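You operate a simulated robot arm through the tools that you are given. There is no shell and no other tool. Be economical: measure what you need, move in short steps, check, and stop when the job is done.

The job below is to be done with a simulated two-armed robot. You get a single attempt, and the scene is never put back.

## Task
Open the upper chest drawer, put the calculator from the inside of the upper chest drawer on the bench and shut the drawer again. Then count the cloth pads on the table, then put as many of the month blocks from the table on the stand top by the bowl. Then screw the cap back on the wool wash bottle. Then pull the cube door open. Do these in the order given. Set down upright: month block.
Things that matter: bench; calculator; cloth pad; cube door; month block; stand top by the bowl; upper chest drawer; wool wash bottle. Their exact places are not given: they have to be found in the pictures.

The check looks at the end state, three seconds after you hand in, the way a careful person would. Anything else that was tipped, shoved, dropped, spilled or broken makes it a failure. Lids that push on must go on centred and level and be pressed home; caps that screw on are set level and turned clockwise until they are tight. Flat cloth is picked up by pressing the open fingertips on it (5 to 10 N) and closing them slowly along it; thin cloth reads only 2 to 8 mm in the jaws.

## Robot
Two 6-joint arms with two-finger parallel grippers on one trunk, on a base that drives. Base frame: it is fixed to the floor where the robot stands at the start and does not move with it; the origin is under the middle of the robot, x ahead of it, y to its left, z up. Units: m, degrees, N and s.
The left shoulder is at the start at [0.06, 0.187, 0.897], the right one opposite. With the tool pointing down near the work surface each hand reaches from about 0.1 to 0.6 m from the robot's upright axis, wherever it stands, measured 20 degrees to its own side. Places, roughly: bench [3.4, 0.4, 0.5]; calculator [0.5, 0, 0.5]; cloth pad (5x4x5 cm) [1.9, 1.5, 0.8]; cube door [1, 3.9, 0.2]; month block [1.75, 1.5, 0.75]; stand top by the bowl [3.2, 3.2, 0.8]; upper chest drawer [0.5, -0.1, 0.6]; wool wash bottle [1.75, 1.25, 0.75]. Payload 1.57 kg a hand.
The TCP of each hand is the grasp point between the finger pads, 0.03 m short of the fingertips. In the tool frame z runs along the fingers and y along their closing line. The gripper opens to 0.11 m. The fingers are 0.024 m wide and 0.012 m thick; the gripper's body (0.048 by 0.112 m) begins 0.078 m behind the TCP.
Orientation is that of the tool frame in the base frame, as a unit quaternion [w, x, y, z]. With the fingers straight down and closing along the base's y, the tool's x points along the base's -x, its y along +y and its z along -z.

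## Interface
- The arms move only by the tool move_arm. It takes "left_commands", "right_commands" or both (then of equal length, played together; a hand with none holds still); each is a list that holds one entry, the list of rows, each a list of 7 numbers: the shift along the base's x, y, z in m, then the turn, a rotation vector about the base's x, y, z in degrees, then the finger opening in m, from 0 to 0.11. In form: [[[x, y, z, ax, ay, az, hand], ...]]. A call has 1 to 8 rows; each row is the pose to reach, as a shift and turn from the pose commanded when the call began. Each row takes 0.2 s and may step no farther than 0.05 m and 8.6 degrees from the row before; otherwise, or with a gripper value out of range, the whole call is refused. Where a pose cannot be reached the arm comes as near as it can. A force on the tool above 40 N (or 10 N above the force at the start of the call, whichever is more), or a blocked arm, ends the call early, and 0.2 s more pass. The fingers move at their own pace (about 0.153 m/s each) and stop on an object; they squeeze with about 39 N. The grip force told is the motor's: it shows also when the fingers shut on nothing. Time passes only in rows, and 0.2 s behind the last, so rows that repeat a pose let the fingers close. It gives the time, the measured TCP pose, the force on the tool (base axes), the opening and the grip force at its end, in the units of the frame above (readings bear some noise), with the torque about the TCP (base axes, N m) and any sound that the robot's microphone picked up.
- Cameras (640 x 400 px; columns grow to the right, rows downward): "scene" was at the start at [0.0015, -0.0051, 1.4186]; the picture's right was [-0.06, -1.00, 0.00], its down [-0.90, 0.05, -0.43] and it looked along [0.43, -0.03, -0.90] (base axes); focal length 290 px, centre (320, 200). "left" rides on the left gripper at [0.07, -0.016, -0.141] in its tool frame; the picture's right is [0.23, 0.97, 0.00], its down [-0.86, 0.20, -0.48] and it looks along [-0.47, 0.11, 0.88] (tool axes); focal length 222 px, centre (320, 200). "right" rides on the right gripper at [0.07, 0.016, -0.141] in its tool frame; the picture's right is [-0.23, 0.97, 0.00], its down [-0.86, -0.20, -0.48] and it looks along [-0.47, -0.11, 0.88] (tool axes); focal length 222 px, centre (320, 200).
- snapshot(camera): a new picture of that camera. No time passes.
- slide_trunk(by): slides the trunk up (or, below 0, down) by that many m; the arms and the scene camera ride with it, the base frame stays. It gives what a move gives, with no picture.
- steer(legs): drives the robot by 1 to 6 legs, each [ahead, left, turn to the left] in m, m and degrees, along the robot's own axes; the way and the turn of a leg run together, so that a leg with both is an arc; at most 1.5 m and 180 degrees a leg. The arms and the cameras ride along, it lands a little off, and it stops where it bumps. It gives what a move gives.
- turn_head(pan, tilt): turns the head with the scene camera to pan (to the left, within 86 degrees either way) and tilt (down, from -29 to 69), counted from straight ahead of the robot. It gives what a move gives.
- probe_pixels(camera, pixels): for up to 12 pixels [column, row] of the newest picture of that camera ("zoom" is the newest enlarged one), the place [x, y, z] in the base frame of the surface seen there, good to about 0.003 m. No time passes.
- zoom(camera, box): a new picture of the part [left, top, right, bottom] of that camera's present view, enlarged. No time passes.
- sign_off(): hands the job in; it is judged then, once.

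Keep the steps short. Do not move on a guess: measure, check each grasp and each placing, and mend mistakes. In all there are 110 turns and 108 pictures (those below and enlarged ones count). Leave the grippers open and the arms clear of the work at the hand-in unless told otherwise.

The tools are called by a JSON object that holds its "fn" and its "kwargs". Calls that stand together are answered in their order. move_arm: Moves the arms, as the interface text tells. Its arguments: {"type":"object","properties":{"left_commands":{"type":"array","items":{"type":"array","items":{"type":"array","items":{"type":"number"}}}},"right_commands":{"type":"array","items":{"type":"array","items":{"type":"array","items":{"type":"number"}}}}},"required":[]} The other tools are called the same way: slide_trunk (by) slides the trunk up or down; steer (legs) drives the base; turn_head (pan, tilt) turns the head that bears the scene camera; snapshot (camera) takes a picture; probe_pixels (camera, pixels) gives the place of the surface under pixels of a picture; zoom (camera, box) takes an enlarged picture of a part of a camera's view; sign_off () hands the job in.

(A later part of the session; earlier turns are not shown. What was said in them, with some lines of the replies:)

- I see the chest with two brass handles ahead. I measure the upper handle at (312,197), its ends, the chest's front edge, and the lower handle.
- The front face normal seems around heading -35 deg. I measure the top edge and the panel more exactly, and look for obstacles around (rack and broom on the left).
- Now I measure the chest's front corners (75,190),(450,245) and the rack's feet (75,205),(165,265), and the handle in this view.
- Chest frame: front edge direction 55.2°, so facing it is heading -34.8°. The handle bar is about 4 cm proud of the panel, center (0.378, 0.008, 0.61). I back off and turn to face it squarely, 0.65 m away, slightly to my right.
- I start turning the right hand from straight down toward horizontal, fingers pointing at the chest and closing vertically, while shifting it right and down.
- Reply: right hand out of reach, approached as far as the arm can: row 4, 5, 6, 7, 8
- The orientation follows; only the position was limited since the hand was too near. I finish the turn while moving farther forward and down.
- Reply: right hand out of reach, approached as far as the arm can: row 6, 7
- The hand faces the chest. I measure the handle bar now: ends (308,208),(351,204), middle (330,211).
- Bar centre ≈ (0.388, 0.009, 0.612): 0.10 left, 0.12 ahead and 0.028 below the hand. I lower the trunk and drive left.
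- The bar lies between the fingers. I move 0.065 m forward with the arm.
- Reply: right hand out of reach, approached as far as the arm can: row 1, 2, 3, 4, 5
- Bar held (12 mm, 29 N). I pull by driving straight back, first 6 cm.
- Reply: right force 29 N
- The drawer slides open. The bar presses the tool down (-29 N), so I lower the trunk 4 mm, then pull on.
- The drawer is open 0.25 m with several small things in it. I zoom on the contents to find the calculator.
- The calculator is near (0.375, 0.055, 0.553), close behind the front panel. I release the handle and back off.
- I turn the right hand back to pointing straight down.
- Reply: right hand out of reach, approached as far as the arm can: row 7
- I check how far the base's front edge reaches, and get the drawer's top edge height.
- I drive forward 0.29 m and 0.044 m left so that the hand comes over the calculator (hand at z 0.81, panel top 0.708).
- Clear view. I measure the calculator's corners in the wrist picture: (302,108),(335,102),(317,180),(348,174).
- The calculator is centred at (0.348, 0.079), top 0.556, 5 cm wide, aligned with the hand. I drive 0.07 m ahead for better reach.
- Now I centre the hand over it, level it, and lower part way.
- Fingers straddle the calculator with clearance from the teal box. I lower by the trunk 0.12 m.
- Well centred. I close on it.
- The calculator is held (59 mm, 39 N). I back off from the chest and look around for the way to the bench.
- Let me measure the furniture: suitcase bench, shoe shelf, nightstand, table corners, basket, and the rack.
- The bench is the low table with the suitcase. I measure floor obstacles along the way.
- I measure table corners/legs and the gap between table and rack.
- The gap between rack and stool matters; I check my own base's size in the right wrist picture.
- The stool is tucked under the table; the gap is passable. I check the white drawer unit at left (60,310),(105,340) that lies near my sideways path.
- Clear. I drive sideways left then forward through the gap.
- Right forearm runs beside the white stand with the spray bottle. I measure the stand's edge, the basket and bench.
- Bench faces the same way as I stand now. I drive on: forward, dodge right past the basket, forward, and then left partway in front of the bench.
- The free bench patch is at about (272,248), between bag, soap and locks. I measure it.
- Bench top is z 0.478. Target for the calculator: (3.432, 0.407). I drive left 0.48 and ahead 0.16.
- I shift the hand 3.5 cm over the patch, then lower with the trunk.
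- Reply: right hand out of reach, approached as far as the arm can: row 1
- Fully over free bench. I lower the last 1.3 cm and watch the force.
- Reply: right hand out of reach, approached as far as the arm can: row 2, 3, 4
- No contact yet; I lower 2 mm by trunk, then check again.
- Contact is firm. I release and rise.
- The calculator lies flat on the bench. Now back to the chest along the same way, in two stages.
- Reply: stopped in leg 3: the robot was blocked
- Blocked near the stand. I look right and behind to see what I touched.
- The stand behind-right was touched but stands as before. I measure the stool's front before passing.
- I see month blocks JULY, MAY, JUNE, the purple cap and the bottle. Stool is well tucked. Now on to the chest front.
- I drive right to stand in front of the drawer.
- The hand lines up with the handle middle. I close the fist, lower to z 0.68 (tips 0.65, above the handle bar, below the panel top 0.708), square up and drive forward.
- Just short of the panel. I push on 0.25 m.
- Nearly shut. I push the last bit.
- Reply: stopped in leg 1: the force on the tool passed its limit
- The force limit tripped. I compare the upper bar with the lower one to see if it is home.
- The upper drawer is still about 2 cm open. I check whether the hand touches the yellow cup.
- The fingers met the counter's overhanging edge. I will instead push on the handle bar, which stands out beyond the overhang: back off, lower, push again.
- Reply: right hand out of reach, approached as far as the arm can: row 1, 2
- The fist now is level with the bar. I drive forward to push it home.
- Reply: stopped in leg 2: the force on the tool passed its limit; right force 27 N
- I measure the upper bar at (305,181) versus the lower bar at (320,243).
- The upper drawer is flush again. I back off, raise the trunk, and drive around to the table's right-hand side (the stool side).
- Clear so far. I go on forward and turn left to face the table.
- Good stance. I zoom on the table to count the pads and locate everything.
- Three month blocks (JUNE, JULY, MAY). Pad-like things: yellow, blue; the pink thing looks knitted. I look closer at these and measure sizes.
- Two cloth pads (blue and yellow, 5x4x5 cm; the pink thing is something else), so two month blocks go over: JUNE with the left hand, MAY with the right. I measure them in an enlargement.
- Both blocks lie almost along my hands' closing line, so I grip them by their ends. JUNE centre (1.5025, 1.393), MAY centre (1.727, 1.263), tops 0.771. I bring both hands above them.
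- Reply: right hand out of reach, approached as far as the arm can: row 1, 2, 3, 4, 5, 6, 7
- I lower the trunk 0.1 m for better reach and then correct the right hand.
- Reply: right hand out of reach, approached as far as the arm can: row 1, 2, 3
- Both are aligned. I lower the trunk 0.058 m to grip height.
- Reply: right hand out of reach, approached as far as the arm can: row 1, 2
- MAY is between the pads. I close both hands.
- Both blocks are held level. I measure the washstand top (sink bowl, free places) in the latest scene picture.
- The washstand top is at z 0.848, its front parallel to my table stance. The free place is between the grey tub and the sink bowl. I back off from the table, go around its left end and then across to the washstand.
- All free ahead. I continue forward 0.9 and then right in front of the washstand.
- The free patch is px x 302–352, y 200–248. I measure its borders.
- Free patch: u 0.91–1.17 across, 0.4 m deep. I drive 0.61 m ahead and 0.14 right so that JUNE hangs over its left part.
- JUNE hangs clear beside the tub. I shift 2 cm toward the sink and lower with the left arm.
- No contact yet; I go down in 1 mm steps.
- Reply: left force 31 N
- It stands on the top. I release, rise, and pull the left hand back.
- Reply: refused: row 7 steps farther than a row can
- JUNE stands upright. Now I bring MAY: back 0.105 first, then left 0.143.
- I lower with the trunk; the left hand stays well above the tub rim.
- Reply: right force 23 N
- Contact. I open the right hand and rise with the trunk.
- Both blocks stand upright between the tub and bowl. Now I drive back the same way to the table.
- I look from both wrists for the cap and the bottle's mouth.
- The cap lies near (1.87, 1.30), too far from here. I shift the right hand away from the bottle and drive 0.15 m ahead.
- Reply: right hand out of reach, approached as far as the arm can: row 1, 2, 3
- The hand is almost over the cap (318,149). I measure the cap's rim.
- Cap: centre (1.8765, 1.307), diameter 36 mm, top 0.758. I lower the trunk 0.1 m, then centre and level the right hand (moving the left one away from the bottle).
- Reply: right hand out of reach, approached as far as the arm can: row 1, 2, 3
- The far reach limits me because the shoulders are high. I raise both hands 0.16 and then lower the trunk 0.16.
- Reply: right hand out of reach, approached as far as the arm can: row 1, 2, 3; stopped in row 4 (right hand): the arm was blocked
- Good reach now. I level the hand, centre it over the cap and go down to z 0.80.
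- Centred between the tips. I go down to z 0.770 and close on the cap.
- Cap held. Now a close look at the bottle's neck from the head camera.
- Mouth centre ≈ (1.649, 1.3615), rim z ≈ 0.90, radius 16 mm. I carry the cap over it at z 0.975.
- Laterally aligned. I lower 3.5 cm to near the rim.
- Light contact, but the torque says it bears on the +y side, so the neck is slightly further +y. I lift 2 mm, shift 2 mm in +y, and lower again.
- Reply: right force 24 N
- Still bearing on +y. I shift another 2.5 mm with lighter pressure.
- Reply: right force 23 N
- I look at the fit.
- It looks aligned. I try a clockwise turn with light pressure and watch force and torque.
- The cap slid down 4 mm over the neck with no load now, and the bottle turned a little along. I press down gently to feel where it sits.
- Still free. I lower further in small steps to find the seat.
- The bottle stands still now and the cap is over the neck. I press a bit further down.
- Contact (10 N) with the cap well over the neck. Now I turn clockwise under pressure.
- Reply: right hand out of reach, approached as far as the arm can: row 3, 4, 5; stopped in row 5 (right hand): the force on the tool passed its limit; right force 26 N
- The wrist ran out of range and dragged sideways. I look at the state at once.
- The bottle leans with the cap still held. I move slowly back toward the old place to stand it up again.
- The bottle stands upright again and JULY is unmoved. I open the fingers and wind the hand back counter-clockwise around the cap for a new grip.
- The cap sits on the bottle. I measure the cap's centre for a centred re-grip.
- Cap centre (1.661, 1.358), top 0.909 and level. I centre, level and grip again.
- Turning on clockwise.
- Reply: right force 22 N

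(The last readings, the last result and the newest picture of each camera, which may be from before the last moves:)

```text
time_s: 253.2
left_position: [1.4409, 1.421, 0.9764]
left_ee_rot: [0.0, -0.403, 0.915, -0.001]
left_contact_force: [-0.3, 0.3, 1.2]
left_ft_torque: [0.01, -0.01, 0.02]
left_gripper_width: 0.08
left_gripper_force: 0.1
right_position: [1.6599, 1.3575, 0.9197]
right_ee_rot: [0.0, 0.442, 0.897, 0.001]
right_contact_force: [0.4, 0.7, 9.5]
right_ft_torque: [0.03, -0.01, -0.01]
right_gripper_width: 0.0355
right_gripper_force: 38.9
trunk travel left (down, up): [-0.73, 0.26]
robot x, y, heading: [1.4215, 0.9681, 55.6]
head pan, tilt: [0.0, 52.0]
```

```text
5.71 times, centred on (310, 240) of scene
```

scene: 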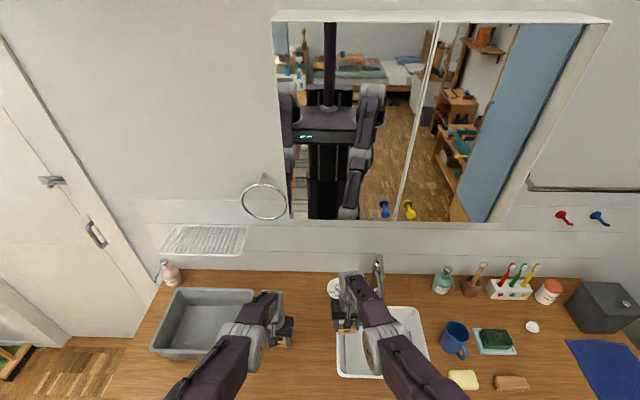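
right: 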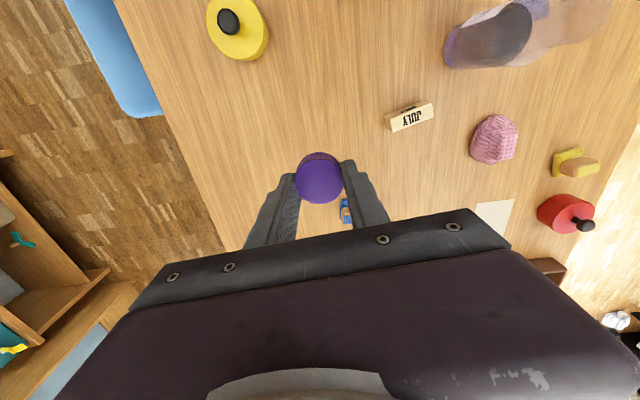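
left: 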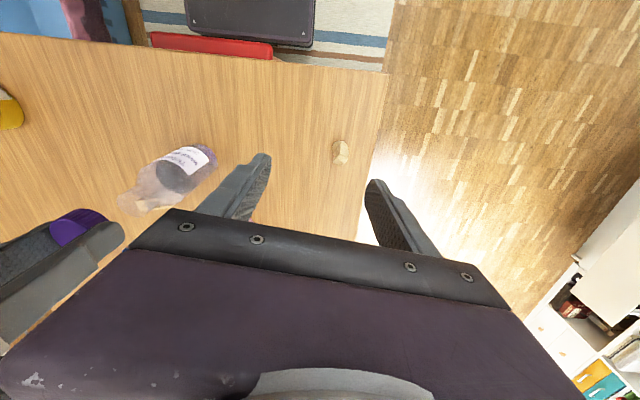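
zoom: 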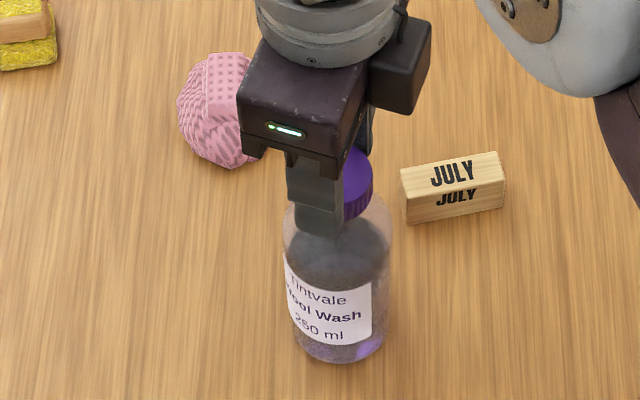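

The cap is descending on its thread while the bottle hardly turns. I do a second grip cycle: open, rise, wind back 144°, grip, and turn clockwise again; then I look toward the cube door.

{"fn": "move_arm", "kwargs": {"right_commands": [[[0, 0, 0, 0, 0, 0, 0.05], [0, 0, 0, 0, 0, 0, 0.07], [0, 0, 0.025, 0, 0, 0, 0.07], [0, 0, 0.05, 0, 0, 0, 0.07], [0, 0, 0.05, 0, 0, 8, 0.07], [0, 0, 0.05, 0, 0, 16, 0.07], [0, 0, 0.05, 0, 0, 24, 0.07], [0, 0, 0.05, 0, 0, 32, 0.07]]]}}

{"fn": "move_arm", "kwargs": {"right_commands": [[[0, 0, 0, 0, 0, 8, 0.07], [0, 0, 0, 0, 0, 16, 0.07], [0, 0, 0, 0, 0, 24, 0.07], [0, 0, 0, 0, 0, 32, 0.07], [0, 0, 0, 0, 0, 40, 0.07], [0, 0, 0, 0, 0, 48, 0.07], [0, 0, 0, 0, 0, 56, 0.07], [0, 0, 0, 0, 0, 64, 0.07]]]}}

{"fn": "move_arm", "kwargs": {"right_commands": [[[0, 0, 0, 0, 0, 8, 0.07], [0, 0, 0, 0, 0, 16, 0.07], [0, 0, 0, 0, 0, 24, 0.07], [0, 0, 0, 0, 0, 32, 0.07], [0, 0, 0, 0, 0, 40, 0.07], [0, 0, 0, 0, 0, 48, 0.07]]]}}

{"fn": "move_arm", "kwargs": {"right_commands": [[[0, 0, -0.03, 0, 0, 0, 0.06], [0, 0, -0.049, 0, 0, 0, 0.06], [0, 0, -0.049, 0, 0, 0, 0.045], [0, 0, -0.049, 0, 0, 0, 0.025], [0, 0, -0.049, 0, 0, 0, 0.025], [0, 0, -0.049, 0, 0, 0, 0.025]]]}}

{"fn": "move_arm", "kwargs": {"right_commands": [[[0, 0, -0.0003, 0, 0, -8, 0.025], [0, 0, -0.0005, 0, 0, -16, 0.025], [0, 0, -0.0007, 0, 0, -24, 0.025], [0, 0, -0.0009, 0, 0, -32, 0.025], [0, 0, -0.0011, 0, 0, -40, 0.025], [0, 0, -0.0013, 0, 0, -48, 0.025]]]}}

{"fn": "move_arm", "kwargs": {"right_commands": [[[0, 0, -0.0002, 0, 0, -8, 0.025], [0, 0, -0.0004, 0, 0, -16, 0.025], [0, 0, -0.0006, 0, 0, -24, 0.025], [0, 0, -0.0008, 0, 0, -32, 0.025], [0, 0, -0.001, 0, 0, -40, 0.025], [0, 0, -0.0012, 0, 0, -48, 0.025]]]}}

{"fn": "turn_head", "kwargs": {"pan": 42, "tilt": 26}}

{"fn": "snapshot", "kwargs": {"camera": "scene"}}

{"fn": "probe_pixels", "kwargs": {"camera": "scene", "pixels": [[320, 200], [280, 200], [360, 200], [320, 230], [280, 230], [360, 230], [240, 220], [200, 220], [400, 220], [320, 170], [240, 250], [160, 230]]}}

```text
time_s: 255.0
left_position: [1.4418, 1.4225, 0.9759]
left_ee_rot: [-0.001, -0.403, 0.915, -0.001]
left_contact_force: [0.6, -0.6, 0.2]
left_ft_torque: [0.0, -0.01, -0.01]
left_gripper_width: 0.08
left_gripper_force: 0.0
right_position: [1.6623, 1.357, 0.9705]
right_ee_rot: [-0.001, 0.174, 0.985, 0.0]
right_contact_force: [-0.1, -0.5, 0.8]
right_ft_torque: [-0.04, 0.06, 0.03]
right_gripper_width: 0.0698
right_gripper_force: 0.1
trunk travel left (down, up): [-0.73, 0.26]
robot x, y, heading: [1.4159, 0.9643, 55.4]
head pan, tilt: [0.0, 52.0]
```

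```text
time_s: 256.8
left_position: [1.4419, 1.4221, 0.9756]
left_ee_rot: [-0.002, -0.402, 0.915, 0.0]
left_contact_force: [0.2, -0.6, 0.8]
left_ft_torque: [0.01, -0.05, 0.02]
left_gripper_width: 0.08
left_gripper_force: 0.0
right_position: [1.6598, 1.3574, 0.9706]
right_ee_rot: [-0.001, -0.374, 0.928, 0.0]
right_contact_force: [0.1, 0.2, 0.5]
right_ft_torque: [-0.01, -0.01, 0.03]
right_gripper_width: 0.07
right_gripper_force: 0.0
trunk travel left (down, up): [-0.73, 0.26]
robot x, y, heading: [1.4236, 0.9696, 55.9]
head pan, tilt: [0.0, 52.0]
```

```text
time_s: 258.2
left_position: [1.4419, 1.4216, 0.9753]
left_ee_rot: [-0.001, -0.402, 0.916, -0.001]
left_contact_force: [-1.0, 1.1, 0.3]
left_ft_torque: [-0.03, -0.01, -0.03]
left_gripper_width: 0.08
left_gripper_force: 0.0
right_position: [1.6602, 1.3586, 0.9699]
right_ee_rot: [0.001, 0.719, -0.695, 0.001]
right_contact_force: [-0.3, -0.4, 0.1]
right_ft_torque: [0.0, 0.02, -0.01]
right_gripper_width: 0.0698
right_gripper_force: 0.0
trunk travel left (down, up): [-0.73, 0.26]
robot x, y, heading: [1.4205, 0.9659, 55.5]
head pan, tilt: [0.0, 52.0]
```

```text
time_s: 259.6
left_position: [1.4413, 1.4223, 0.9764]
left_ee_rot: [-0.001, -0.402, 0.915, 0.0]
left_contact_force: [0.7, -0.6, 0.0]
left_ft_torque: [0.01, -0.01, 0.04]
left_gripper_width: 0.08
left_gripper_force: 0.2
right_position: [1.659, 1.3581, 0.9175]
right_ee_rot: [0.001, 0.717, -0.697, 0.0]
right_contact_force: [0.6, 0.1, -0.4]
right_ft_torque: [0.05, -0.01, 0.0]
right_gripper_width: 0.036
right_gripper_force: 39.2
trunk travel left (down, up): [-0.73, 0.26]
robot x, y, heading: [1.4239, 0.9676, 55.6]
head pan, tilt: [0.0, 52.0]
```

```text
time_s: 261.0
left_position: [1.4411, 1.4218, 0.975]
left_ee_rot: [-0.002, -0.403, 0.915, 0.0]
left_contact_force: [-0.1, 0.3, 0.0]
left_ft_torque: [-0.02, 0.0, -0.03]
left_gripper_width: 0.0798
left_gripper_force: 0.2
right_position: [1.6597, 1.3592, 0.9183]
right_ee_rot: [-0.002, -0.371, 0.928, 0.0]
right_contact_force: [0.5, -0.3, -0.8]
right_ft_torque: [0.04, 0.02, 0.01]
right_gripper_width: 0.0357
right_gripper_force: 38.8
trunk travel left (down, up): [-0.73, 0.26]
robot x, y, heading: [1.4225, 0.9681, 55.5]
head pan, tilt: [0.0, 52.0]
```

```text
time_s: 262.4
left_position: [1.4412, 1.4217, 0.976]
left_ee_rot: [-0.002, -0.403, 0.915, -0.001]
left_contact_force: [-1.0, 0.3, 0.7]
left_ft_torque: [-0.01, -0.03, 0.0]
left_gripper_width: 0.0801
left_gripper_force: 0.0
right_position: [1.6598, 1.3576, 0.9188]
right_ee_rot: [0.0, 0.038, 0.999, 0.001]
right_contact_force: [-1.5, -1.1, 0.3]
right_ft_torque: [0.11, 0.07, 0.0]
right_gripper_width: 0.0358
right_gripper_force: 39.0
trunk travel left (down, up): [-0.73, 0.26]
robot x, y, heading: [1.421, 0.9635, 55.9]
head pan, tilt: [0.0, 52.0]
```

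```text
time_s: 263.5
left_position: [1.4416, 1.4217, 0.9749]
left_ee_rot: [-0.002, -0.403, 0.915, -0.001]
left_contact_force: [-0.1, 1.0, 0.6]
left_ft_torque: [-0.01, 0.03, 0.02]
left_gripper_width: 0.0799
left_gripper_force: 0.1
right_position: [1.661, 1.3569, 0.9183]
right_ee_rot: [0.001, 0.037, 0.999, 0.001]
right_contact_force: [-0.3, -0.3, -0.4]
right_ft_torque: [0.02, 0.02, -0.02]
right_gripper_width: 0.0358
right_gripper_force: 39.2
trunk travel left (down, up): [-0.73, 0.26]
robot x, y, heading: [1.4238, 0.9678, 55.8]
head pan, tilt: [42.0, 26.0]
```

```text
12 pictures are left
```

scene: 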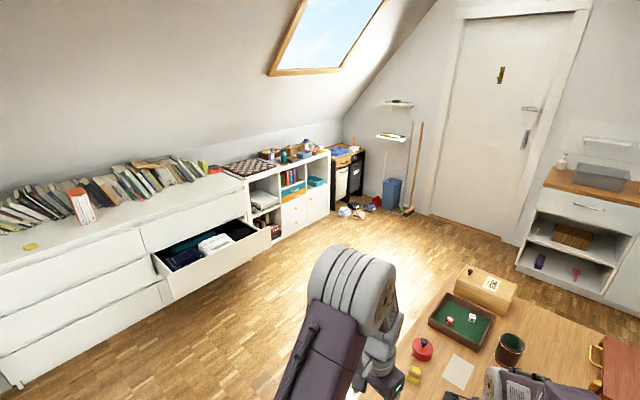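

```text
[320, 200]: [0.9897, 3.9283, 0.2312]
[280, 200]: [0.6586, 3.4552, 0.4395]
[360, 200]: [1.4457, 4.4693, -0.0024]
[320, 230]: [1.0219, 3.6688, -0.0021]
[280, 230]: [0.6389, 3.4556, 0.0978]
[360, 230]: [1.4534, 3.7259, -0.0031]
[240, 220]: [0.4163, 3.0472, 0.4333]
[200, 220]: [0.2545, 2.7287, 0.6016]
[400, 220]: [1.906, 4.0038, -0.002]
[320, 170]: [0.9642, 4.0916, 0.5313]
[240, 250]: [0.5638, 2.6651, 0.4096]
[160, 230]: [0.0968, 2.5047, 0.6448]
```

The second door-like cube is at (0.99, 3.93, 0.23). I enlarge it; then press down on the cap and turn on while watching the bottle's label.

{"fn": "zoom", "kwargs": {"camera": "scene", "box": [240, 160, 340, 240]}}

{"fn": "turn_head", "kwargs": {"pan": 0, "tilt": 52}}

{"fn": "move_arm", "kwargs": {"right_commands": [[[0, 0, -0.001, 0, 0, -8, 0.025], [0, 0, -0.002, 0, 0, -16, 0.025], [0, 0, -0.003, 0, 0, -24, 0.025], [0, 0, -0.003, 0, 0, -32, 0.025], [0, 0, -0.003, 0, 0, -40, 0.025]]]}}

{"fn": "zoom", "kwargs": {"camera": "scene", "box": [270, 205, 350, 275]}}

```text
5.00 times, centred on (290, 200) of scene
```

zoom: 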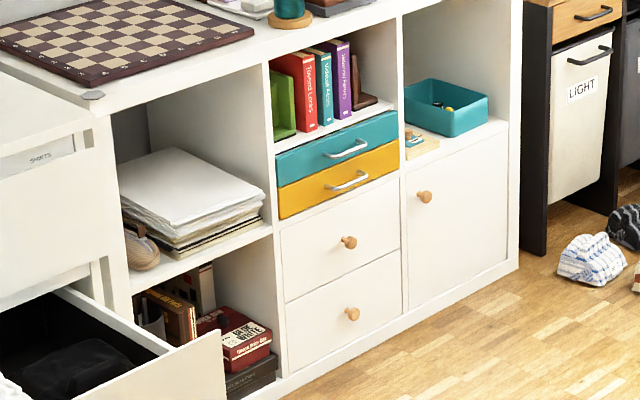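

```text
time_s: 264.6
left_position: [1.4421, 1.4228, 0.9753]
left_ee_rot: [-0.002, -0.402, 0.915, 0.0]
left_contact_force: [0.3, -0.6, 0.6]
left_ft_torque: [0.0, -0.04, 0.0]
left_gripper_width: 0.0798
left_gripper_force: 0.1
right_position: [1.66, 1.3578, 0.9182]
right_ee_rot: [0.0, 0.037, 0.999, 0.0]
right_contact_force: [-0.3, -0.2, 1.4]
right_ft_torque: [-0.04, -0.06, -0.02]
right_gripper_width: 0.0359
right_gripper_force: 38.8
trunk travel left (down, up): [-0.73, 0.26]
robot x, y, heading: [1.4251, 0.9658, 55.8]
head pan, tilt: [0.0, 52.0]
```

```text
time_s: 265.8
left_position: [1.4417, 1.4213, 0.977]
left_ee_rot: [0.0, -0.403, 0.915, -0.001]
left_contact_force: [1.3, 0.0, 0.1]
left_ft_torque: [-0.01, -0.03, 0.02]
left_gripper_width: 0.0801
left_gripper_force: 0.0
right_position: [1.6598, 1.3571, 0.9164]
right_ee_rot: [-0.001, 0.377, 0.926, 0.003]
right_contact_force: [1.9, 0.8, 26.1]
right_ft_torque: [0.05, -0.11, -0.01]
right_gripper_width: 0.0359
right_gripper_force: 39.0
trunk travel left (down, up): [-0.73, 0.26]
robot x, y, heading: [1.4251, 0.9668, 55.8]
head pan, tilt: [0.0, 52.0]
```

```text
5.71 times, centred on (310, 240) of scene
```

zoom: 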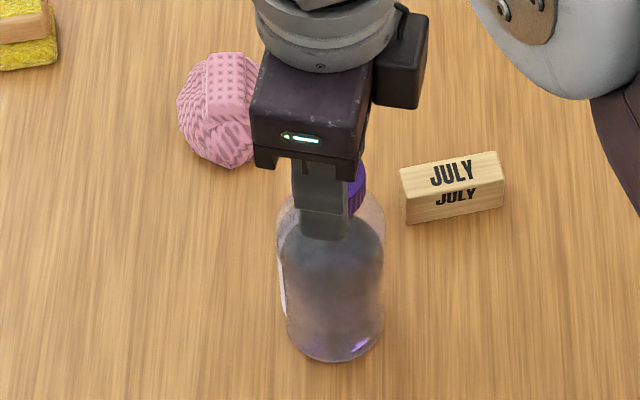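

The bottle's label has now swung along, so the cap grips well; one more cycle under firmer pressure to be sure, then release, and I drive around the table to the cube unit (knob door at its right end), point the right hand forward and lower.

{"fn": "move_arm", "kwargs": {"right_commands": [[[0, 0, 0, 0, 0, 0, 0.05], [0, 0, 0, 0, 0, 0, 0.07], [0, 0, 0.025, 0, 0, 0, 0.07], [0, 0, 0.05, 0, 0, 0, 0.07], [0, 0, 0.05, 0, 0, 8, 0.07], [0, 0, 0.05, 0, 0, 16, 0.07], [0, 0, 0.05, 0, 0, 24, 0.07], [0, 0, 0.05, 0, 0, 32, 0.07]]]}}

{"fn": "move_arm", "kwargs": {"right_commands": [[[0, 0, 0, 0, 0, 8, 0.07], [0, 0, 0, 0, 0, 16, 0.07], [0, 0, 0, 0, 0, 24, 0.07], [0, 0, 0, 0, 0, 32, 0.07], [0, 0, 0, 0, 0, 40, 0.07], [0, 0, 0, 0, 0, 48, 0.07], [0, 0, 0, 0, 0, 56, 0.07], [0, 0, 0, 0, 0, 64, 0.07]]]}}

{"fn": "move_arm", "kwargs": {"right_commands": [[[0, 0, 0, 0, 0, 8, 0.07], [0, 0, 0, 0, 0, 16, 0.07], [0, 0, 0, 0, 0, 24, 0.07], [0, 0, 0, 0, 0, 32, 0.07], [0, 0, 0, 0, 0, 40, 0.07]]]}}

{"fn": "move_arm", "kwargs": {"right_commands": [[[0, 0, -0.03, 0, 0, 0, 0.06], [0, 0, -0.048, 0, 0, 0, 0.06], [0, 0, -0.048, 0, 0, 0, 0.045], [0, 0, -0.048, 0, 0, 0, 0.025], [0, 0, -0.048, 0, 0, 0, 0.025], [0, 0, -0.048, 0, 0, 0, 0.025]]]}}

{"fn": "move_arm", "kwargs": {"right_commands": [[[0, 0, -0.002, 0, 0, 0, 0.025], [0, 0, -0.003, 0, 0, -8, 0.025], [0, 0, -0.003, 0, 0, -16, 0.025], [0, 0, -0.003, 0, 0, -24, 0.025], [0, 0, -0.003, 0, 0, -32, 0.025], [0, 0, -0.003, 0, 0, -40, 0.025], [0, 0, -0.003, 0, 0, -48, 0.025]]]}}

{"fn": "move_arm", "kwargs": {"right_commands": [[[0, 0, -0.0003, 0, 0, -8, 0.025], [0, 0, -0.0005, 0, 0, -16, 0.025], [0, 0, -0.0005, 0, 0, -24, 0.025], [0, 0, -0.0005, 0, 0, -32, 0.025], [0, 0, -0.0005, 0, 0, -40, 0.025], [0, 0, -0.0005, 0, 0, -48, 0.025]]]}}

{"fn": "move_arm", "kwargs": {"right_commands": [[[0, 0, 0, 0, 0, -8, 0.025], [0, 0, 0, 0, 0, -16, 0.025], [0, 0, 0, 0, 0, -24, 0.025], [0, 0, 0, 0, 0, -32, 0.025]]]}}

{"fn": "zoom", "kwargs": {"camera": "scene", "box": [270, 205, 350, 275]}}

{"fn": "move_arm", "kwargs": {"right_commands": [[[0, 0, 0, 0, 0, 0, 0.05], [0, 0, 0, 0, 0, 0, 0.07], [0, 0, 0.04, 0, 0, 0, 0.07], [0, 0, 0.08, 0, 0, 0, 0.07], [0, 0, 0.1, 0, 0, 8, 0.07], [0, 0, 0.1, 0, 0, 16, 0.07], [0, 0, 0.1, 0, 0, 24, 0.07], [0, 0, 0.1, 0, 0, 32, 0.07]]]}}

{"fn": "move_arm", "kwargs": {"right_commands": [[[0, 0, 0, 0, 0, 8, 0.07], [0, 0, 0, 0, 0, 16, 0.07], [0, 0, 0, 0, 0, 24, 0.07], [0, 0, 0, 0, 0, 32, 0.07], [0, 0, 0, 0, 0, 40, 0.07], [0, 0, 0, 0, 0, 48, 0.07], [0, 0, 0, 0, 0, 56, 0.07]]]}}

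{"fn": "steer", "kwargs": {"legs": [[-0.15, 0, 0], [0, 0.9, 0], [1.0, 0, 0], [0.95, 0, 0], [0, 0, 90], [0.3, 0, 0]]}}

{"fn": "turn_head", "kwargs": {"pan": -15, "tilt": 42}}

{"fn": "snapshot", "kwargs": {"camera": "scene"}}

```text
time_s: 267.6
left_position: [1.4421, 1.4221, 0.9743]
left_ee_rot: [-0.001, -0.402, 0.916, 0.0]
left_contact_force: [0.7, 0.4, -0.5]
left_ft_torque: [-0.04, 0.01, 0.0]
left_gripper_width: 0.0799
left_gripper_force: 0.1
right_position: [1.6604, 1.3589, 0.9634]
right_ee_rot: [-0.001, 0.107, 0.994, 0.0]
right_contact_force: [-0.4, -0.7, -0.8]
right_ft_torque: [-0.01, -0.01, 0.02]
right_gripper_width: 0.07
right_gripper_force: 0.0
trunk travel left (down, up): [-0.73, 0.26]
robot x, y, heading: [1.4258, 0.9686, 55.6]
head pan, tilt: [0.0, 52.0]
```

```text
time_s: 269.4
left_position: [1.4428, 1.4218, 0.9763]
left_ee_rot: [-0.001, -0.403, 0.915, -0.001]
left_contact_force: [-0.1, 0.5, 0.3]
left_ft_torque: [0.04, 0.02, -0.01]
left_gripper_width: 0.08
left_gripper_force: 0.1
right_position: [1.6588, 1.3591, 0.9658]
right_ee_rot: [-0.001, -0.437, 0.899, 0.0]
right_contact_force: [-0.8, 0.6, -1.1]
right_ft_torque: [0.0, 0.0, 0.04]
right_gripper_width: 0.0698
right_gripper_force: 0.1
trunk travel left (down, up): [-0.73, 0.26]
robot x, y, heading: [1.4212, 0.9656, 55.4]
head pan, tilt: [0.0, 52.0]
```

```text
time_s: 270.6
left_position: [1.4418, 1.4226, 0.9755]
left_ee_rot: [-0.002, -0.403, 0.915, 0.0]
left_contact_force: [0.2, 0.1, -0.3]
left_ft_torque: [0.0, 0.03, 0.03]
left_gripper_width: 0.0798
left_gripper_force: 0.0
right_position: [1.6616, 1.358, 0.964]
right_ee_rot: [0.001, 0.719, -0.695, 0.0]
right_contact_force: [-0.5, 0.6, -0.3]
right_ft_torque: [0.0, 0.02, 0.0]
right_gripper_width: 0.0697
right_gripper_force: 0.1
trunk travel left (down, up): [-0.73, 0.26]
robot x, y, heading: [1.4202, 0.9673, 55.7]
head pan, tilt: [0.0, 52.0]
```

```text
time_s: 272.0
left_position: [1.441, 1.4217, 0.9759]
left_ee_rot: [-0.002, -0.402, 0.916, -0.001]
left_contact_force: [-0.6, -0.5, 0.5]
left_ft_torque: [0.04, 0.02, 0.01]
left_gripper_width: 0.0802
left_gripper_force: 0.1
right_position: [1.6625, 1.3568, 0.9171]
right_ee_rot: [0.001, 0.718, -0.697, 0.001]
right_contact_force: [0.3, 0.0, 0.0]
right_ft_torque: [0.02, 0.04, 0.0]
right_gripper_width: 0.0362
right_gripper_force: 39.1
trunk travel left (down, up): [-0.73, 0.26]
robot x, y, heading: [1.4167, 0.9718, 55.6]
head pan, tilt: [0.0, 52.0]
```

```text
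time_s: 273.6
left_position: [1.4407, 1.4199, 0.9772]
left_ee_rot: [0.001, -0.402, 0.916, 0.0]
left_contact_force: [-0.1, -0.2, -0.5]
left_ft_torque: [-0.01, -0.01, 0.01]
left_gripper_width: 0.0799
left_gripper_force: 0.1
right_position: [1.6591, 1.3553, 0.916]
right_ee_rot: [0.001, -0.371, 0.929, 0.001]
right_contact_force: [-5.3, 0.8, 22.0]
right_ft_torque: [-0.04, 0.3, -0.03]
right_gripper_width: 0.036
right_gripper_force: 39.2
trunk travel left (down, up): [-0.73, 0.26]
robot x, y, heading: [1.4213, 0.9689, 55.7]
head pan, tilt: [0.0, 52.0]
```

```text
time_s: 275.0
left_position: [1.4409, 1.4211, 0.9761]
left_ee_rot: [-0.001, -0.403, 0.915, 0.0]
left_contact_force: [-0.2, -0.3, -0.1]
left_ft_torque: [0.0, -0.04, 0.0]
left_gripper_width: 0.08
left_gripper_force: 0.1
right_position: [1.661, 1.3566, 0.9143]
right_ee_rot: [0.0, 0.038, 0.999, 0.001]
right_contact_force: [6.9, 2.0, 28.9]
right_ft_torque: [-0.04, -0.92, 0.03]
right_gripper_width: 0.0359
right_gripper_force: 38.8
trunk travel left (down, up): [-0.73, 0.26]
robot x, y, heading: [1.4199, 0.9669, 55.4]
head pan, tilt: [0.0, 52.0]
```

```text
time_s: 276.0
left_position: [1.4412, 1.4215, 0.9756]
left_ee_rot: [0.0, -0.402, 0.915, 0.0]
left_contact_force: [0.8, 0.1, -0.2]
left_ft_torque: [-0.03, 0.01, 0.02]
left_gripper_width: 0.0801
left_gripper_force: 0.0
right_position: [1.6591, 1.357, 0.9132]
right_ee_rot: [0.0, 0.312, 0.95, -0.001]
right_contact_force: [-2.8, -4.2, 15.8]
right_ft_torque: [-0.55, 0.48, 0.0]
right_gripper_width: 0.0364
right_gripper_force: 38.8
trunk travel left (down, up): [-0.73, 0.26]
robot x, y, heading: [1.4203, 0.9635, 55.6]
head pan, tilt: [0.0, 52.0]
```

```text
5.71 times, centred on (310, 240) of scene
```

zoom: 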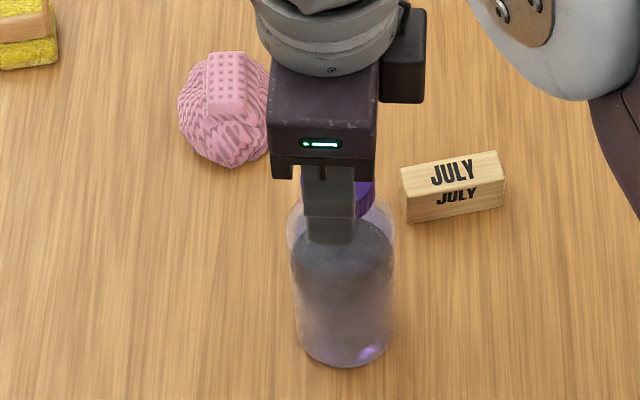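

```text
time_s: 277.8
left_position: [1.442, 1.422, 0.9763]
left_ee_rot: [-0.001, -0.403, 0.915, -0.001]
left_contact_force: [-0.5, 1.0, 0.0]
left_ft_torque: [0.02, 0.02, 0.0]
left_gripper_width: 0.0801
left_gripper_force: 0.0
right_position: [1.6607, 1.3586, 1.0136]
right_ee_rot: [-0.001, 0.036, 0.999, 0.001]
right_contact_force: [-0.2, 0.7, -0.7]
right_ft_torque: [0.02, 0.01, -0.02]
right_gripper_width: 0.07
right_gripper_force: 0.0
trunk travel left (down, up): [-0.73, 0.26]
robot x, y, heading: [1.423, 0.9706, 55.6]
head pan, tilt: [0.0, 52.0]
```

```text
time_s: 279.4
left_position: [1.4427, 1.4231, 0.9761]
left_ee_rot: [-0.001, -0.403, 0.915, -0.001]
left_contact_force: [-0.2, -0.1, 0.2]
left_ft_torque: [-0.02, 0.01, 0.0]
left_gripper_width: 0.0799
left_gripper_force: 0.0
right_position: [1.6608, 1.3578, 1.0133]
right_ee_rot: [0.0, -0.437, 0.899, 0.0]
right_contact_force: [-0.5, -0.4, 0.3]
right_ft_torque: [-0.03, -0.02, -0.04]
right_gripper_width: 0.0701
right_gripper_force: 0.1
trunk travel left (down, up): [-0.73, 0.26]
robot x, y, heading: [1.4181, 0.9686, 55.6]
head pan, tilt: [0.0, 52.0]
```

```text
time_s: 299.7
left_position: [1.0352, 3.1721, 0.9753]
left_ee_rot: [0.001, 0.917, -0.4, 0.0]
left_contact_force: [-1.1, 0.0, 1.2]
left_ft_torque: [0.05, -0.01, -0.02]
left_gripper_width: 0.0799
left_gripper_force: 0.0
right_position: [1.1167, 3.3856, 1.0143]
right_ee_rot: [-0.001, 0.931, -0.364, 0.001]
right_contact_force: [-0.7, -0.3, -0.5]
right_ft_torque: [0.0, -0.01, 0.01]
right_gripper_width: 0.0698
right_gripper_force: 0.0
trunk travel left (down, up): [-0.73, 0.26]
robot x, y, heading: [1.4877, 3.1197, 141.0]
head pan, tilt: [0.0, 52.0]
```

```text
time_s: 300.4
left_position: [1.0338, 3.1733, 0.9757]
left_ee_rot: [0.001, 0.917, -0.399, 0.002]
left_contact_force: [0.0, 0.2, 0.3]
left_ft_torque: [-0.02, 0.01, 0.01]
left_gripper_width: 0.08
left_gripper_force: 0.0
right_position: [1.1163, 3.3861, 1.0117]
right_ee_rot: [0.001, 0.932, -0.364, 0.001]
right_contact_force: [0.2, -0.2, -0.5]
right_ft_torque: [0.02, 0.03, -0.01]
right_gripper_width: 0.0701
right_gripper_force: 0.1
trunk travel left (down, up): [-0.73, 0.26]
robot x, y, heading: [1.4847, 3.1176, 141.1]
head pan, tilt: [-15.0, 42.0]
```

```text
8 pictures are left
5 turns are left
```

scene: 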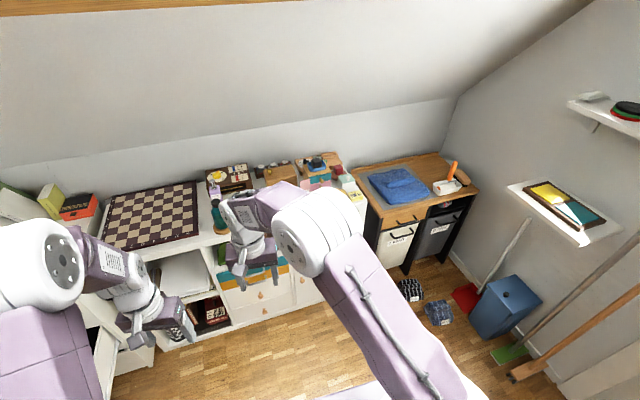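

The cap screwed down another 4 mm under pressure and the bottle stands. Now facing the cube unit: I square up, point the right hand forward, lower the trunk, and look at the door knob.

{"fn": "steer", "kwargs": {"legs": [[0, 0, 4.5]]}}

{"fn": "move_arm", "kwargs": {"right_commands": [[[0.006, 0.017, -0.011, -0.76, 6.49, -4.62, 0.07], [0.012, 0.035, -0.022, -1.52, 12.98, -9.24, 0.07], [0.0175, 0.052, -0.034, -2.29, 19.47, -13.86, 0.07], [0.023, 0.069, -0.045, -3.05, 25.96, -18.48, 0.07], [0.029, 0.087, -0.057, -3.81, 32.45, -23.1, 0.07], [0.035, 0.104, -0.068, -4.57, 38.93, -27.7, 0.07], [0.041, 0.121, -0.079, -5.33, 45.42, -32.3, 0.07], [0.047, 0.139, -0.09, -6.1, 51.9, -36.95, 0.07]]]}}

{"fn": "move_arm", "kwargs": {"right_commands": [[[0.006, 0.017, -0.011, -0.76, 6.49, -4.62, 0.07], [0.012, 0.035, -0.022, -1.52, 12.98, -9.24, 0.07], [0.0175, 0.052, -0.034, -2.29, 19.47, -13.86, 0.07], [0.023, 0.069, -0.045, -3.05, 25.96, -18.48, 0.07], [0.029, 0.087, -0.057, -3.81, 32.45, -23.1, 0.07], [0.035, 0.104, -0.068, -4.57, 38.93, -27.7, 0.07], [0.041, 0.121, -0.079, -5.33, 45.42, -32.3, 0.07]]]}}

{"fn": "move_arm", "kwargs": {"right_commands": [[[0, 0, 0, 0, 0, 3.8, 0.07], [0, 0, 0, 0, 0, 3.8, 0.07]]]}}

{"fn": "slide_trunk", "kwargs": {"by": -0.5}}

{"fn": "turn_head", "kwargs": {"pan": -16, "tilt": 43}}

{"fn": "snapshot", "kwargs": {"camera": "scene"}}

{"fn": "snapshot", "kwargs": {"camera": "right"}}

```text
time_s: 301.3
left_position: [1.0325, 3.1395, 0.9758]
left_ee_rot: [0.001, 0.932, -0.363, 0.002]
left_contact_force: [0.5, -0.2, 0.0]
left_ft_torque: [-0.03, -0.01, 0.0]
left_gripper_width: 0.0802
left_gripper_force: 0.2
right_position: [1.0957, 3.3568, 1.0137]
right_ee_rot: [0.001, 0.945, -0.328, 0.0]
right_contact_force: [-0.7, 0.0, -0.5]
right_ft_torque: [0.0, 0.01, 0.01]
right_gripper_width: 0.0697
right_gripper_force: 0.1
trunk travel left (down, up): [-0.73, 0.26]
robot x, y, heading: [1.487, 3.1122, 145.6]
head pan, tilt: [-15.0, 42.0]
```

```text
time_s: 303.1
left_position: [1.0319, 3.1375, 0.9751]
left_ee_rot: [0.0, 0.932, -0.363, 0.002]
left_contact_force: [-0.1, -0.7, 0.7]
left_ft_torque: [-0.04, -0.02, 0.04]
left_gripper_width: 0.0797
left_gripper_force: 0.1
right_position: [1.1439, 3.498, 0.9248]
right_ee_rot: [0.189, 0.7, -0.568, -0.39]
right_contact_force: [-0.3, 0.3, 1.0]
right_ft_torque: [-0.03, -0.01, 0.01]
right_gripper_width: 0.0698
right_gripper_force: 0.0
right hand out of reach, approached as far as the arm can: row 4, 5
trunk travel left (down, up): [-0.73, 0.26]
robot x, y, heading: [1.4879, 3.1146, 145.7]
head pan, tilt: [-15.0, 42.0]
```

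```text
time_s: 304.7
left_position: [1.0318, 3.138, 0.975]
left_ee_rot: [0.0, 0.932, -0.362, 0.001]
left_contact_force: [0.6, 0.6, 0.9]
left_ft_torque: [-0.03, 0.01, 0.02]
left_gripper_width: 0.0799
left_gripper_force: 0.1
right_position: [1.2109, 3.6379, 0.8471]
right_ee_rot: [-0.315, -0.312, 0.633, 0.635]
right_contact_force: [-0.3, 0.6, -0.5]
right_ft_torque: [0.02, 0.02, 0.0]
right_gripper_width: 0.0699
right_gripper_force: 0.1
right hand out of reach, approached as far as the arm can: row 6, 7
trunk travel left (down, up): [-0.73, 0.26]
robot x, y, heading: [1.4852, 3.1186, 145.6]
head pan, tilt: [-15.0, 42.0]
```

```text
time_s: 305.3
left_position: [1.0324, 3.1363, 0.9753]
left_ee_rot: [0.001, 0.931, -0.364, 0.001]
left_contact_force: [-0.4, 0.1, -0.4]
left_ft_torque: [-0.02, -0.02, 0.03]
left_gripper_width: 0.0803
left_gripper_force: 0.1
right_position: [1.2105, 3.6366, 0.8462]
right_ee_rot: [-0.33, -0.33, 0.625, 0.626]
right_contact_force: [1.1, -0.1, -0.1]
right_ft_torque: [-0.04, 0.03, -0.03]
right_gripper_width: 0.0702
right_gripper_force: 0.1
trunk travel left (down, up): [-0.73, 0.26]
robot x, y, heading: [1.4902, 3.1183, 145.6]
head pan, tilt: [-15.0, 42.0]
```

```text
refused: -0.5 is not a number from -0.4 to 0.4
```

```text
time_s: 305.9
left_position: [1.0324, 3.1367, 0.9751]
left_ee_rot: [0.001, 0.932, -0.362, 0.001]
left_contact_force: [1.1, 0.3, 0.7]
left_ft_torque: [0.01, 0.0, -0.01]
left_gripper_width: 0.0803
left_gripper_force: 0.0
right_position: [1.2099, 3.636, 0.8459]
right_ee_rot: [-0.33, -0.33, 0.625, 0.626]
right_contact_force: [-1.1, -0.1, -0.1]
right_ft_torque: [-0.01, 0.01, 0.02]
right_gripper_width: 0.0699
right_gripper_force: 0.2
trunk travel left (down, up): [-0.73, 0.26]
robot x, y, heading: [1.4872, 3.1184, 145.5]
head pan, tilt: [-16.0, 43.0]
```

```text
7 pictures are left
```

scene: 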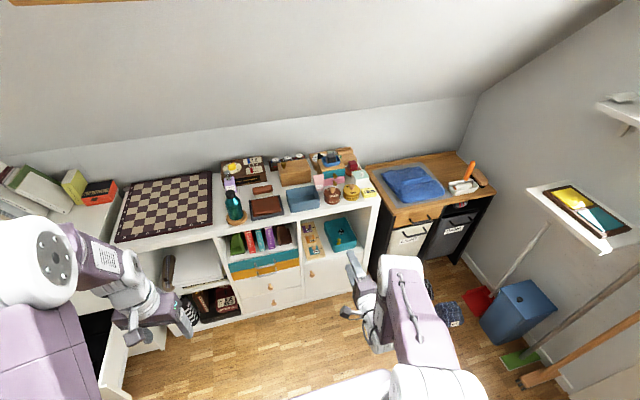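

```text
6 pictures are left
4 turns are left
```

right: 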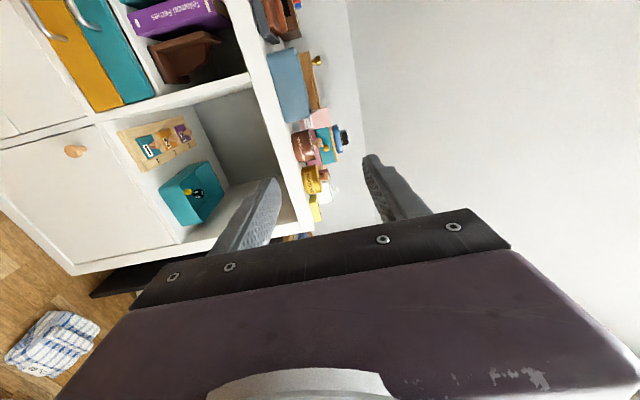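

The hand points forward; I see the door with its wooden knob at (312,273) (right camera (75,151)). I measure it and lower the trunk toward knob height.

{"fn": "probe_pixels", "kwargs": {"camera": "scene", "pixels": [[312, 273], [312, 275], [314, 274], [310, 272], [330, 280], [350, 270], [304, 285], [320, 262]]}}

{"fn": "probe_pixels", "kwargs": {"camera": "right", "pixels": [[75, 151], [70, 152], [82, 149], [75, 146], [110, 180], [180, 236], [60, 200], [100, 128], [5, 152], [65, 262]]}}

{"fn": "slide_trunk", "kwargs": {"by": -0.4}}

{"fn": "slide_trunk", "kwargs": {"by": -0.12}}

{"fn": "snapshot", "kwargs": {"camera": "right"}}

{"fn": "snapshot", "kwargs": {"camera": "scene"}}

```text
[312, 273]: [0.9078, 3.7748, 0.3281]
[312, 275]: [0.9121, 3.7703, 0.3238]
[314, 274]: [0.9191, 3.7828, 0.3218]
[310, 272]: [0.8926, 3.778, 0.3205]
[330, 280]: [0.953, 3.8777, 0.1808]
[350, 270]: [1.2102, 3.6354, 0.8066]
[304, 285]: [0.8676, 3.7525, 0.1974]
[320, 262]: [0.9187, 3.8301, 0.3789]
```

```text
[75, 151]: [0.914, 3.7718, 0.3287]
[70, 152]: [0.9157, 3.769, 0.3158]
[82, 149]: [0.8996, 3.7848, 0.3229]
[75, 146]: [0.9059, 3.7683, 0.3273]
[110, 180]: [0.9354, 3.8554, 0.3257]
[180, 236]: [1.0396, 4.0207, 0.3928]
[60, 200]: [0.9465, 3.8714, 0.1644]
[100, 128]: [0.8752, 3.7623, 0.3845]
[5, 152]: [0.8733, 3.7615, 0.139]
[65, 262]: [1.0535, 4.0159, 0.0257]
```

```text
time_s: 309.7
left_position: [1.0317, 3.1373, 0.5758]
left_ee_rot: [0.001, 0.932, -0.362, 0.002]
left_contact_force: [0.4, -0.2, -0.3]
left_ft_torque: [-0.04, -0.01, 0.0]
left_gripper_width: 0.0799
left_gripper_force: 0.1
right_position: [1.2119, 3.6358, 0.4459]
right_ee_rot: [-0.33, -0.329, 0.625, 0.626]
right_contact_force: [0.8, 0.7, -0.4]
right_ft_torque: [-0.01, 0.03, 0.01]
right_gripper_width: 0.07
right_gripper_force: 0.1
trunk travel left (down, up): [-0.33, 0.66]
robot x, y, heading: [1.4845, 3.1147, 145.6]
head pan, tilt: [-16.0, 43.0]
```

```text
time_s: 311.2
left_position: [1.0321, 3.1367, 0.455]
left_ee_rot: [0.0, 0.932, -0.363, 0.002]
left_contact_force: [-0.2, 0.2, -0.9]
left_ft_torque: [-0.01, -0.01, -0.01]
left_gripper_width: 0.0798
left_gripper_force: 0.0
right_position: [1.2101, 3.637, 0.3257]
right_ee_rot: [-0.33, -0.33, 0.625, 0.626]
right_contact_force: [0.9, -0.9, 0.1]
right_ft_torque: [0.0, 0.01, 0.02]
right_gripper_width: 0.0701
right_gripper_force: 0.0
trunk travel left (down, up): [-0.21, 0.78]
robot x, y, heading: [1.4859, 3.1159, 145.5]
head pan, tilt: [-16.0, 43.0]
```

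```text
5 pictures are left
```

right: 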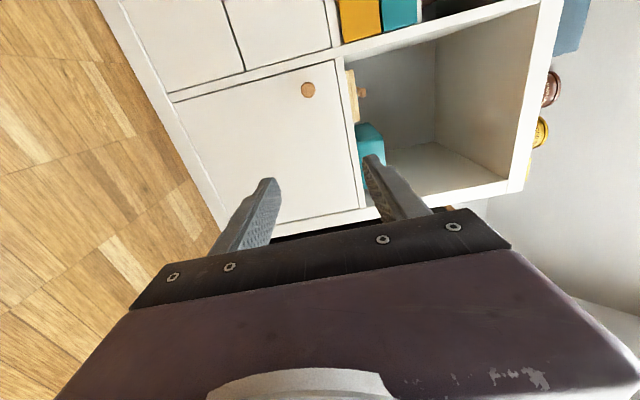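

```text
4 pictures are left
3 turns are left
```

scene: 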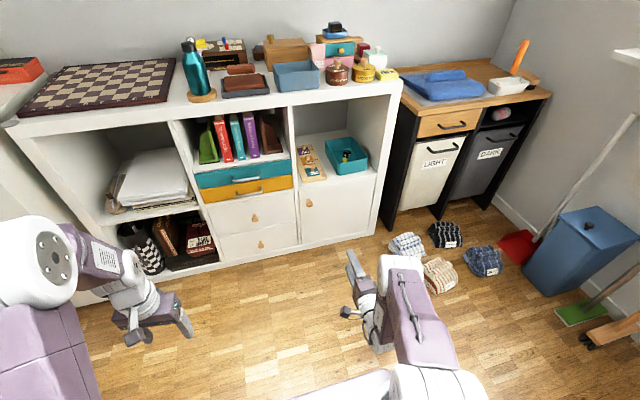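

Knob centre ≈ (0.907, 3.775, 0.323); the hinge is on the right, radius ≈ 0.26 m. I drive the open fingers over the knob, grip it, pull along the door's arc, release, back off and look.

{"fn": "steer", "kwargs": {"legs": [[0.1, 0.058, 0], [0.205, 0, 0]]}}

{"fn": "move_arm", "kwargs": {"right_commands": [[[0, 0, -0.002, 0, 0, 0, 0.05], [0, 0, -0.002, 0, 0, 0, 0.03], [0, 0, -0.002, 0, 0, 0, 0.01], [0, 0, -0.002, 0, 0, 0, 0.01], [0, 0, -0.002, 0, 0, 0, 0.01]]]}}

{"fn": "steer", "kwargs": {"legs": [[-0.045, -0.004, 0], [-0.042, -0.011, 0], [-0.04, -0.019, 0], [-0.037, -0.026, 0], [-0.031, -0.031, 0], [-0.026, -0.036, 0]]}}

{"fn": "snapshot", "kwargs": {"camera": "scene"}}

{"fn": "move_arm", "kwargs": {"right_commands": [[[0, 0, 0, 0, 0, 0, 0.04], [0, 0, 0, 0, 0, 0, 0.08], [0, 0, 0, 0, 0, 0, 0.08]]]}}

{"fn": "steer", "kwargs": {"legs": [[-0.1, 0, 0]]}}

{"fn": "snapshot", "kwargs": {"camera": "scene"}}

```text
time_s: 313.7
left_position: [0.748, 3.2607, 0.4555]
left_ee_rot: [0.0, 0.932, -0.363, 0.002]
left_contact_force: [0.2, 0.6, -0.1]
left_ft_torque: [0.01, 0.01, 0.0]
left_gripper_width: 0.0796
left_gripper_force: 0.1
right_position: [0.9269, 3.7597, 0.3258]
right_ee_rot: [-0.33, -0.33, 0.625, 0.625]
right_contact_force: [0.9, -0.7, 0.0]
right_ft_torque: [-0.01, -0.01, 0.0]
right_gripper_width: 0.07
right_gripper_force: 0.0
trunk travel left (down, up): [-0.21, 0.78]
robot x, y, heading: [1.202, 3.2399, 145.7]
head pan, tilt: [-16.0, 43.0]
```

```text
time_s: 314.9
left_position: [0.7481, 3.2617, 0.4546]
left_ee_rot: [0.003, 0.932, -0.363, 0.002]
left_contact_force: [-0.4, 0.4, -0.4]
left_ft_torque: [-0.03, -0.03, -0.01]
left_gripper_width: 0.0802
left_gripper_force: 0.0
right_position: [0.9274, 3.7603, 0.3196]
right_ee_rot: [-0.328, -0.331, 0.629, 0.623]
right_contact_force: [1.0, -0.5, -26.1]
right_ft_torque: [-0.41, -0.57, -0.43]
right_gripper_width: 0.0336
right_gripper_force: 12.5
trunk travel left (down, up): [-0.21, 0.78]
robot x, y, heading: [1.2022, 3.2369, 145.8]
head pan, tilt: [-16.0, 43.0]
```

```text
time_s: 318.3
left_position: [1.0032, 3.237, 0.4553]
left_ee_rot: [0.001, 0.932, -0.362, 0.002]
left_contact_force: [-0.4, -0.5, 0.2]
left_ft_torque: [-0.01, 0.03, -0.01]
left_gripper_width: 0.0799
left_gripper_force: 0.0
right_position: [1.1813, 3.737, 0.321]
right_ee_rot: [-0.33, -0.332, 0.628, 0.622]
right_contact_force: [2.5, -4.4, -27.0]
right_ft_torque: [-0.52, -0.68, -0.28]
right_gripper_width: 0.0336
right_gripper_force: 13.4
trunk travel left (down, up): [-0.21, 0.78]
robot x, y, heading: [1.4601, 3.2157, 145.9]
head pan, tilt: [-16.0, 43.0]
```

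```text
3 pictures are left
```

scene: 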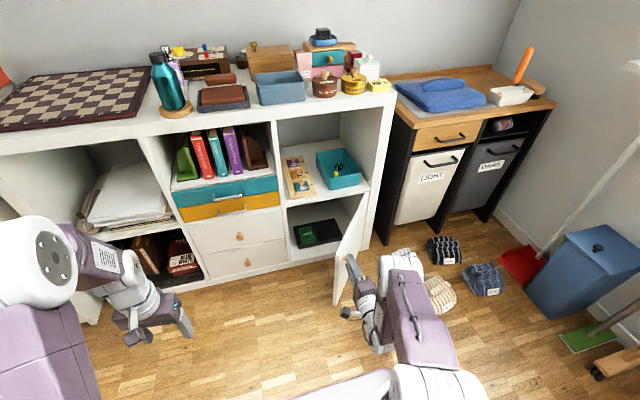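

```text
time_s: 319.1
left_position: [1.0042, 3.2371, 0.4555]
left_ee_rot: [0.0, 0.932, -0.362, 0.001]
left_contact_force: [0.2, 0.0, -0.4]
left_ft_torque: [-0.02, -0.02, 0.03]
left_gripper_width: 0.0799
left_gripper_force: 0.1
right_position: [1.181, 3.7364, 0.3222]
right_ee_rot: [-0.329, -0.333, 0.627, 0.623]
right_contact_force: [-0.5, 0.2, -0.6]
right_ft_torque: [-0.02, 0.02, -0.01]
right_gripper_width: 0.0798
right_gripper_force: 0.0
trunk travel left (down, up): [-0.21, 0.78]
robot x, y, heading: [1.4587, 3.2203, 145.8]
head pan, tilt: [-16.0, 43.0]
```

```text
time_s: 320.2
left_position: [1.0881, 3.1787, 0.4555]
left_ee_rot: [0.0, 0.933, -0.36, 0.002]
left_contact_force: [0.5, -0.4, 0.3]
left_ft_torque: [0.04, -0.03, -0.05]
left_gripper_width: 0.0799
left_gripper_force: 0.1
right_position: [1.2646, 3.6787, 0.3225]
right_ee_rot: [-0.33, -0.333, 0.627, 0.622]
right_contact_force: [-0.5, -0.1, 0.2]
right_ft_torque: [0.02, 0.06, -0.02]
right_gripper_width: 0.0797
right_gripper_force: 0.0
trunk travel left (down, up): [-0.21, 0.78]
robot x, y, heading: [1.5437, 3.1578, 146.0]
head pan, tilt: [-16.0, 43.0]
```

```text
2 pictures are left
2 turns are left
```

scene: 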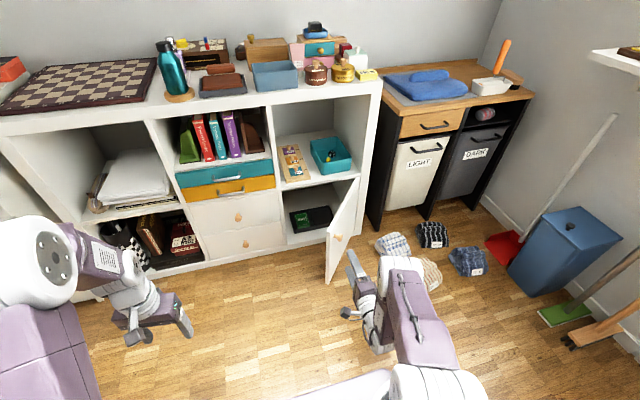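

The door stands wide open, both grippers are open and clear of it, so I hand in.

{"fn": "sign_off", "kwargs": {}}

```text
The job is handed in.
```

I did all the steps in the order given and handed the job in, but I could not confirm that the wool wash cap is fully tight.

- **Drawer and calculator:** The calculator lies flat on the bench and the upper drawer is shut flush with the lower one.
- **Month blocks:** I counted two cloth pads on the table, a blue one and a yellow one. I put JUNE and MAY upright on the stand top, between the grey tub and the sink. The pink knitted-looking item did not match the pad size, so I left it out of the count.
- **Wool wash cap:** The cap is level and screwed down until it turned the bottle with it. During one turn the wrist ran out of range and the bottle tipped sideways. I stood it up again about 1 cm from where it was. Nothing fell or spilled that I could see.
- **Cube door:** I pulled the knob and the door stands open about 65 degrees.

Early on, the base also bumped the white stand beside the chest once. It and the spray bottle on it looked unmoved afterwards.
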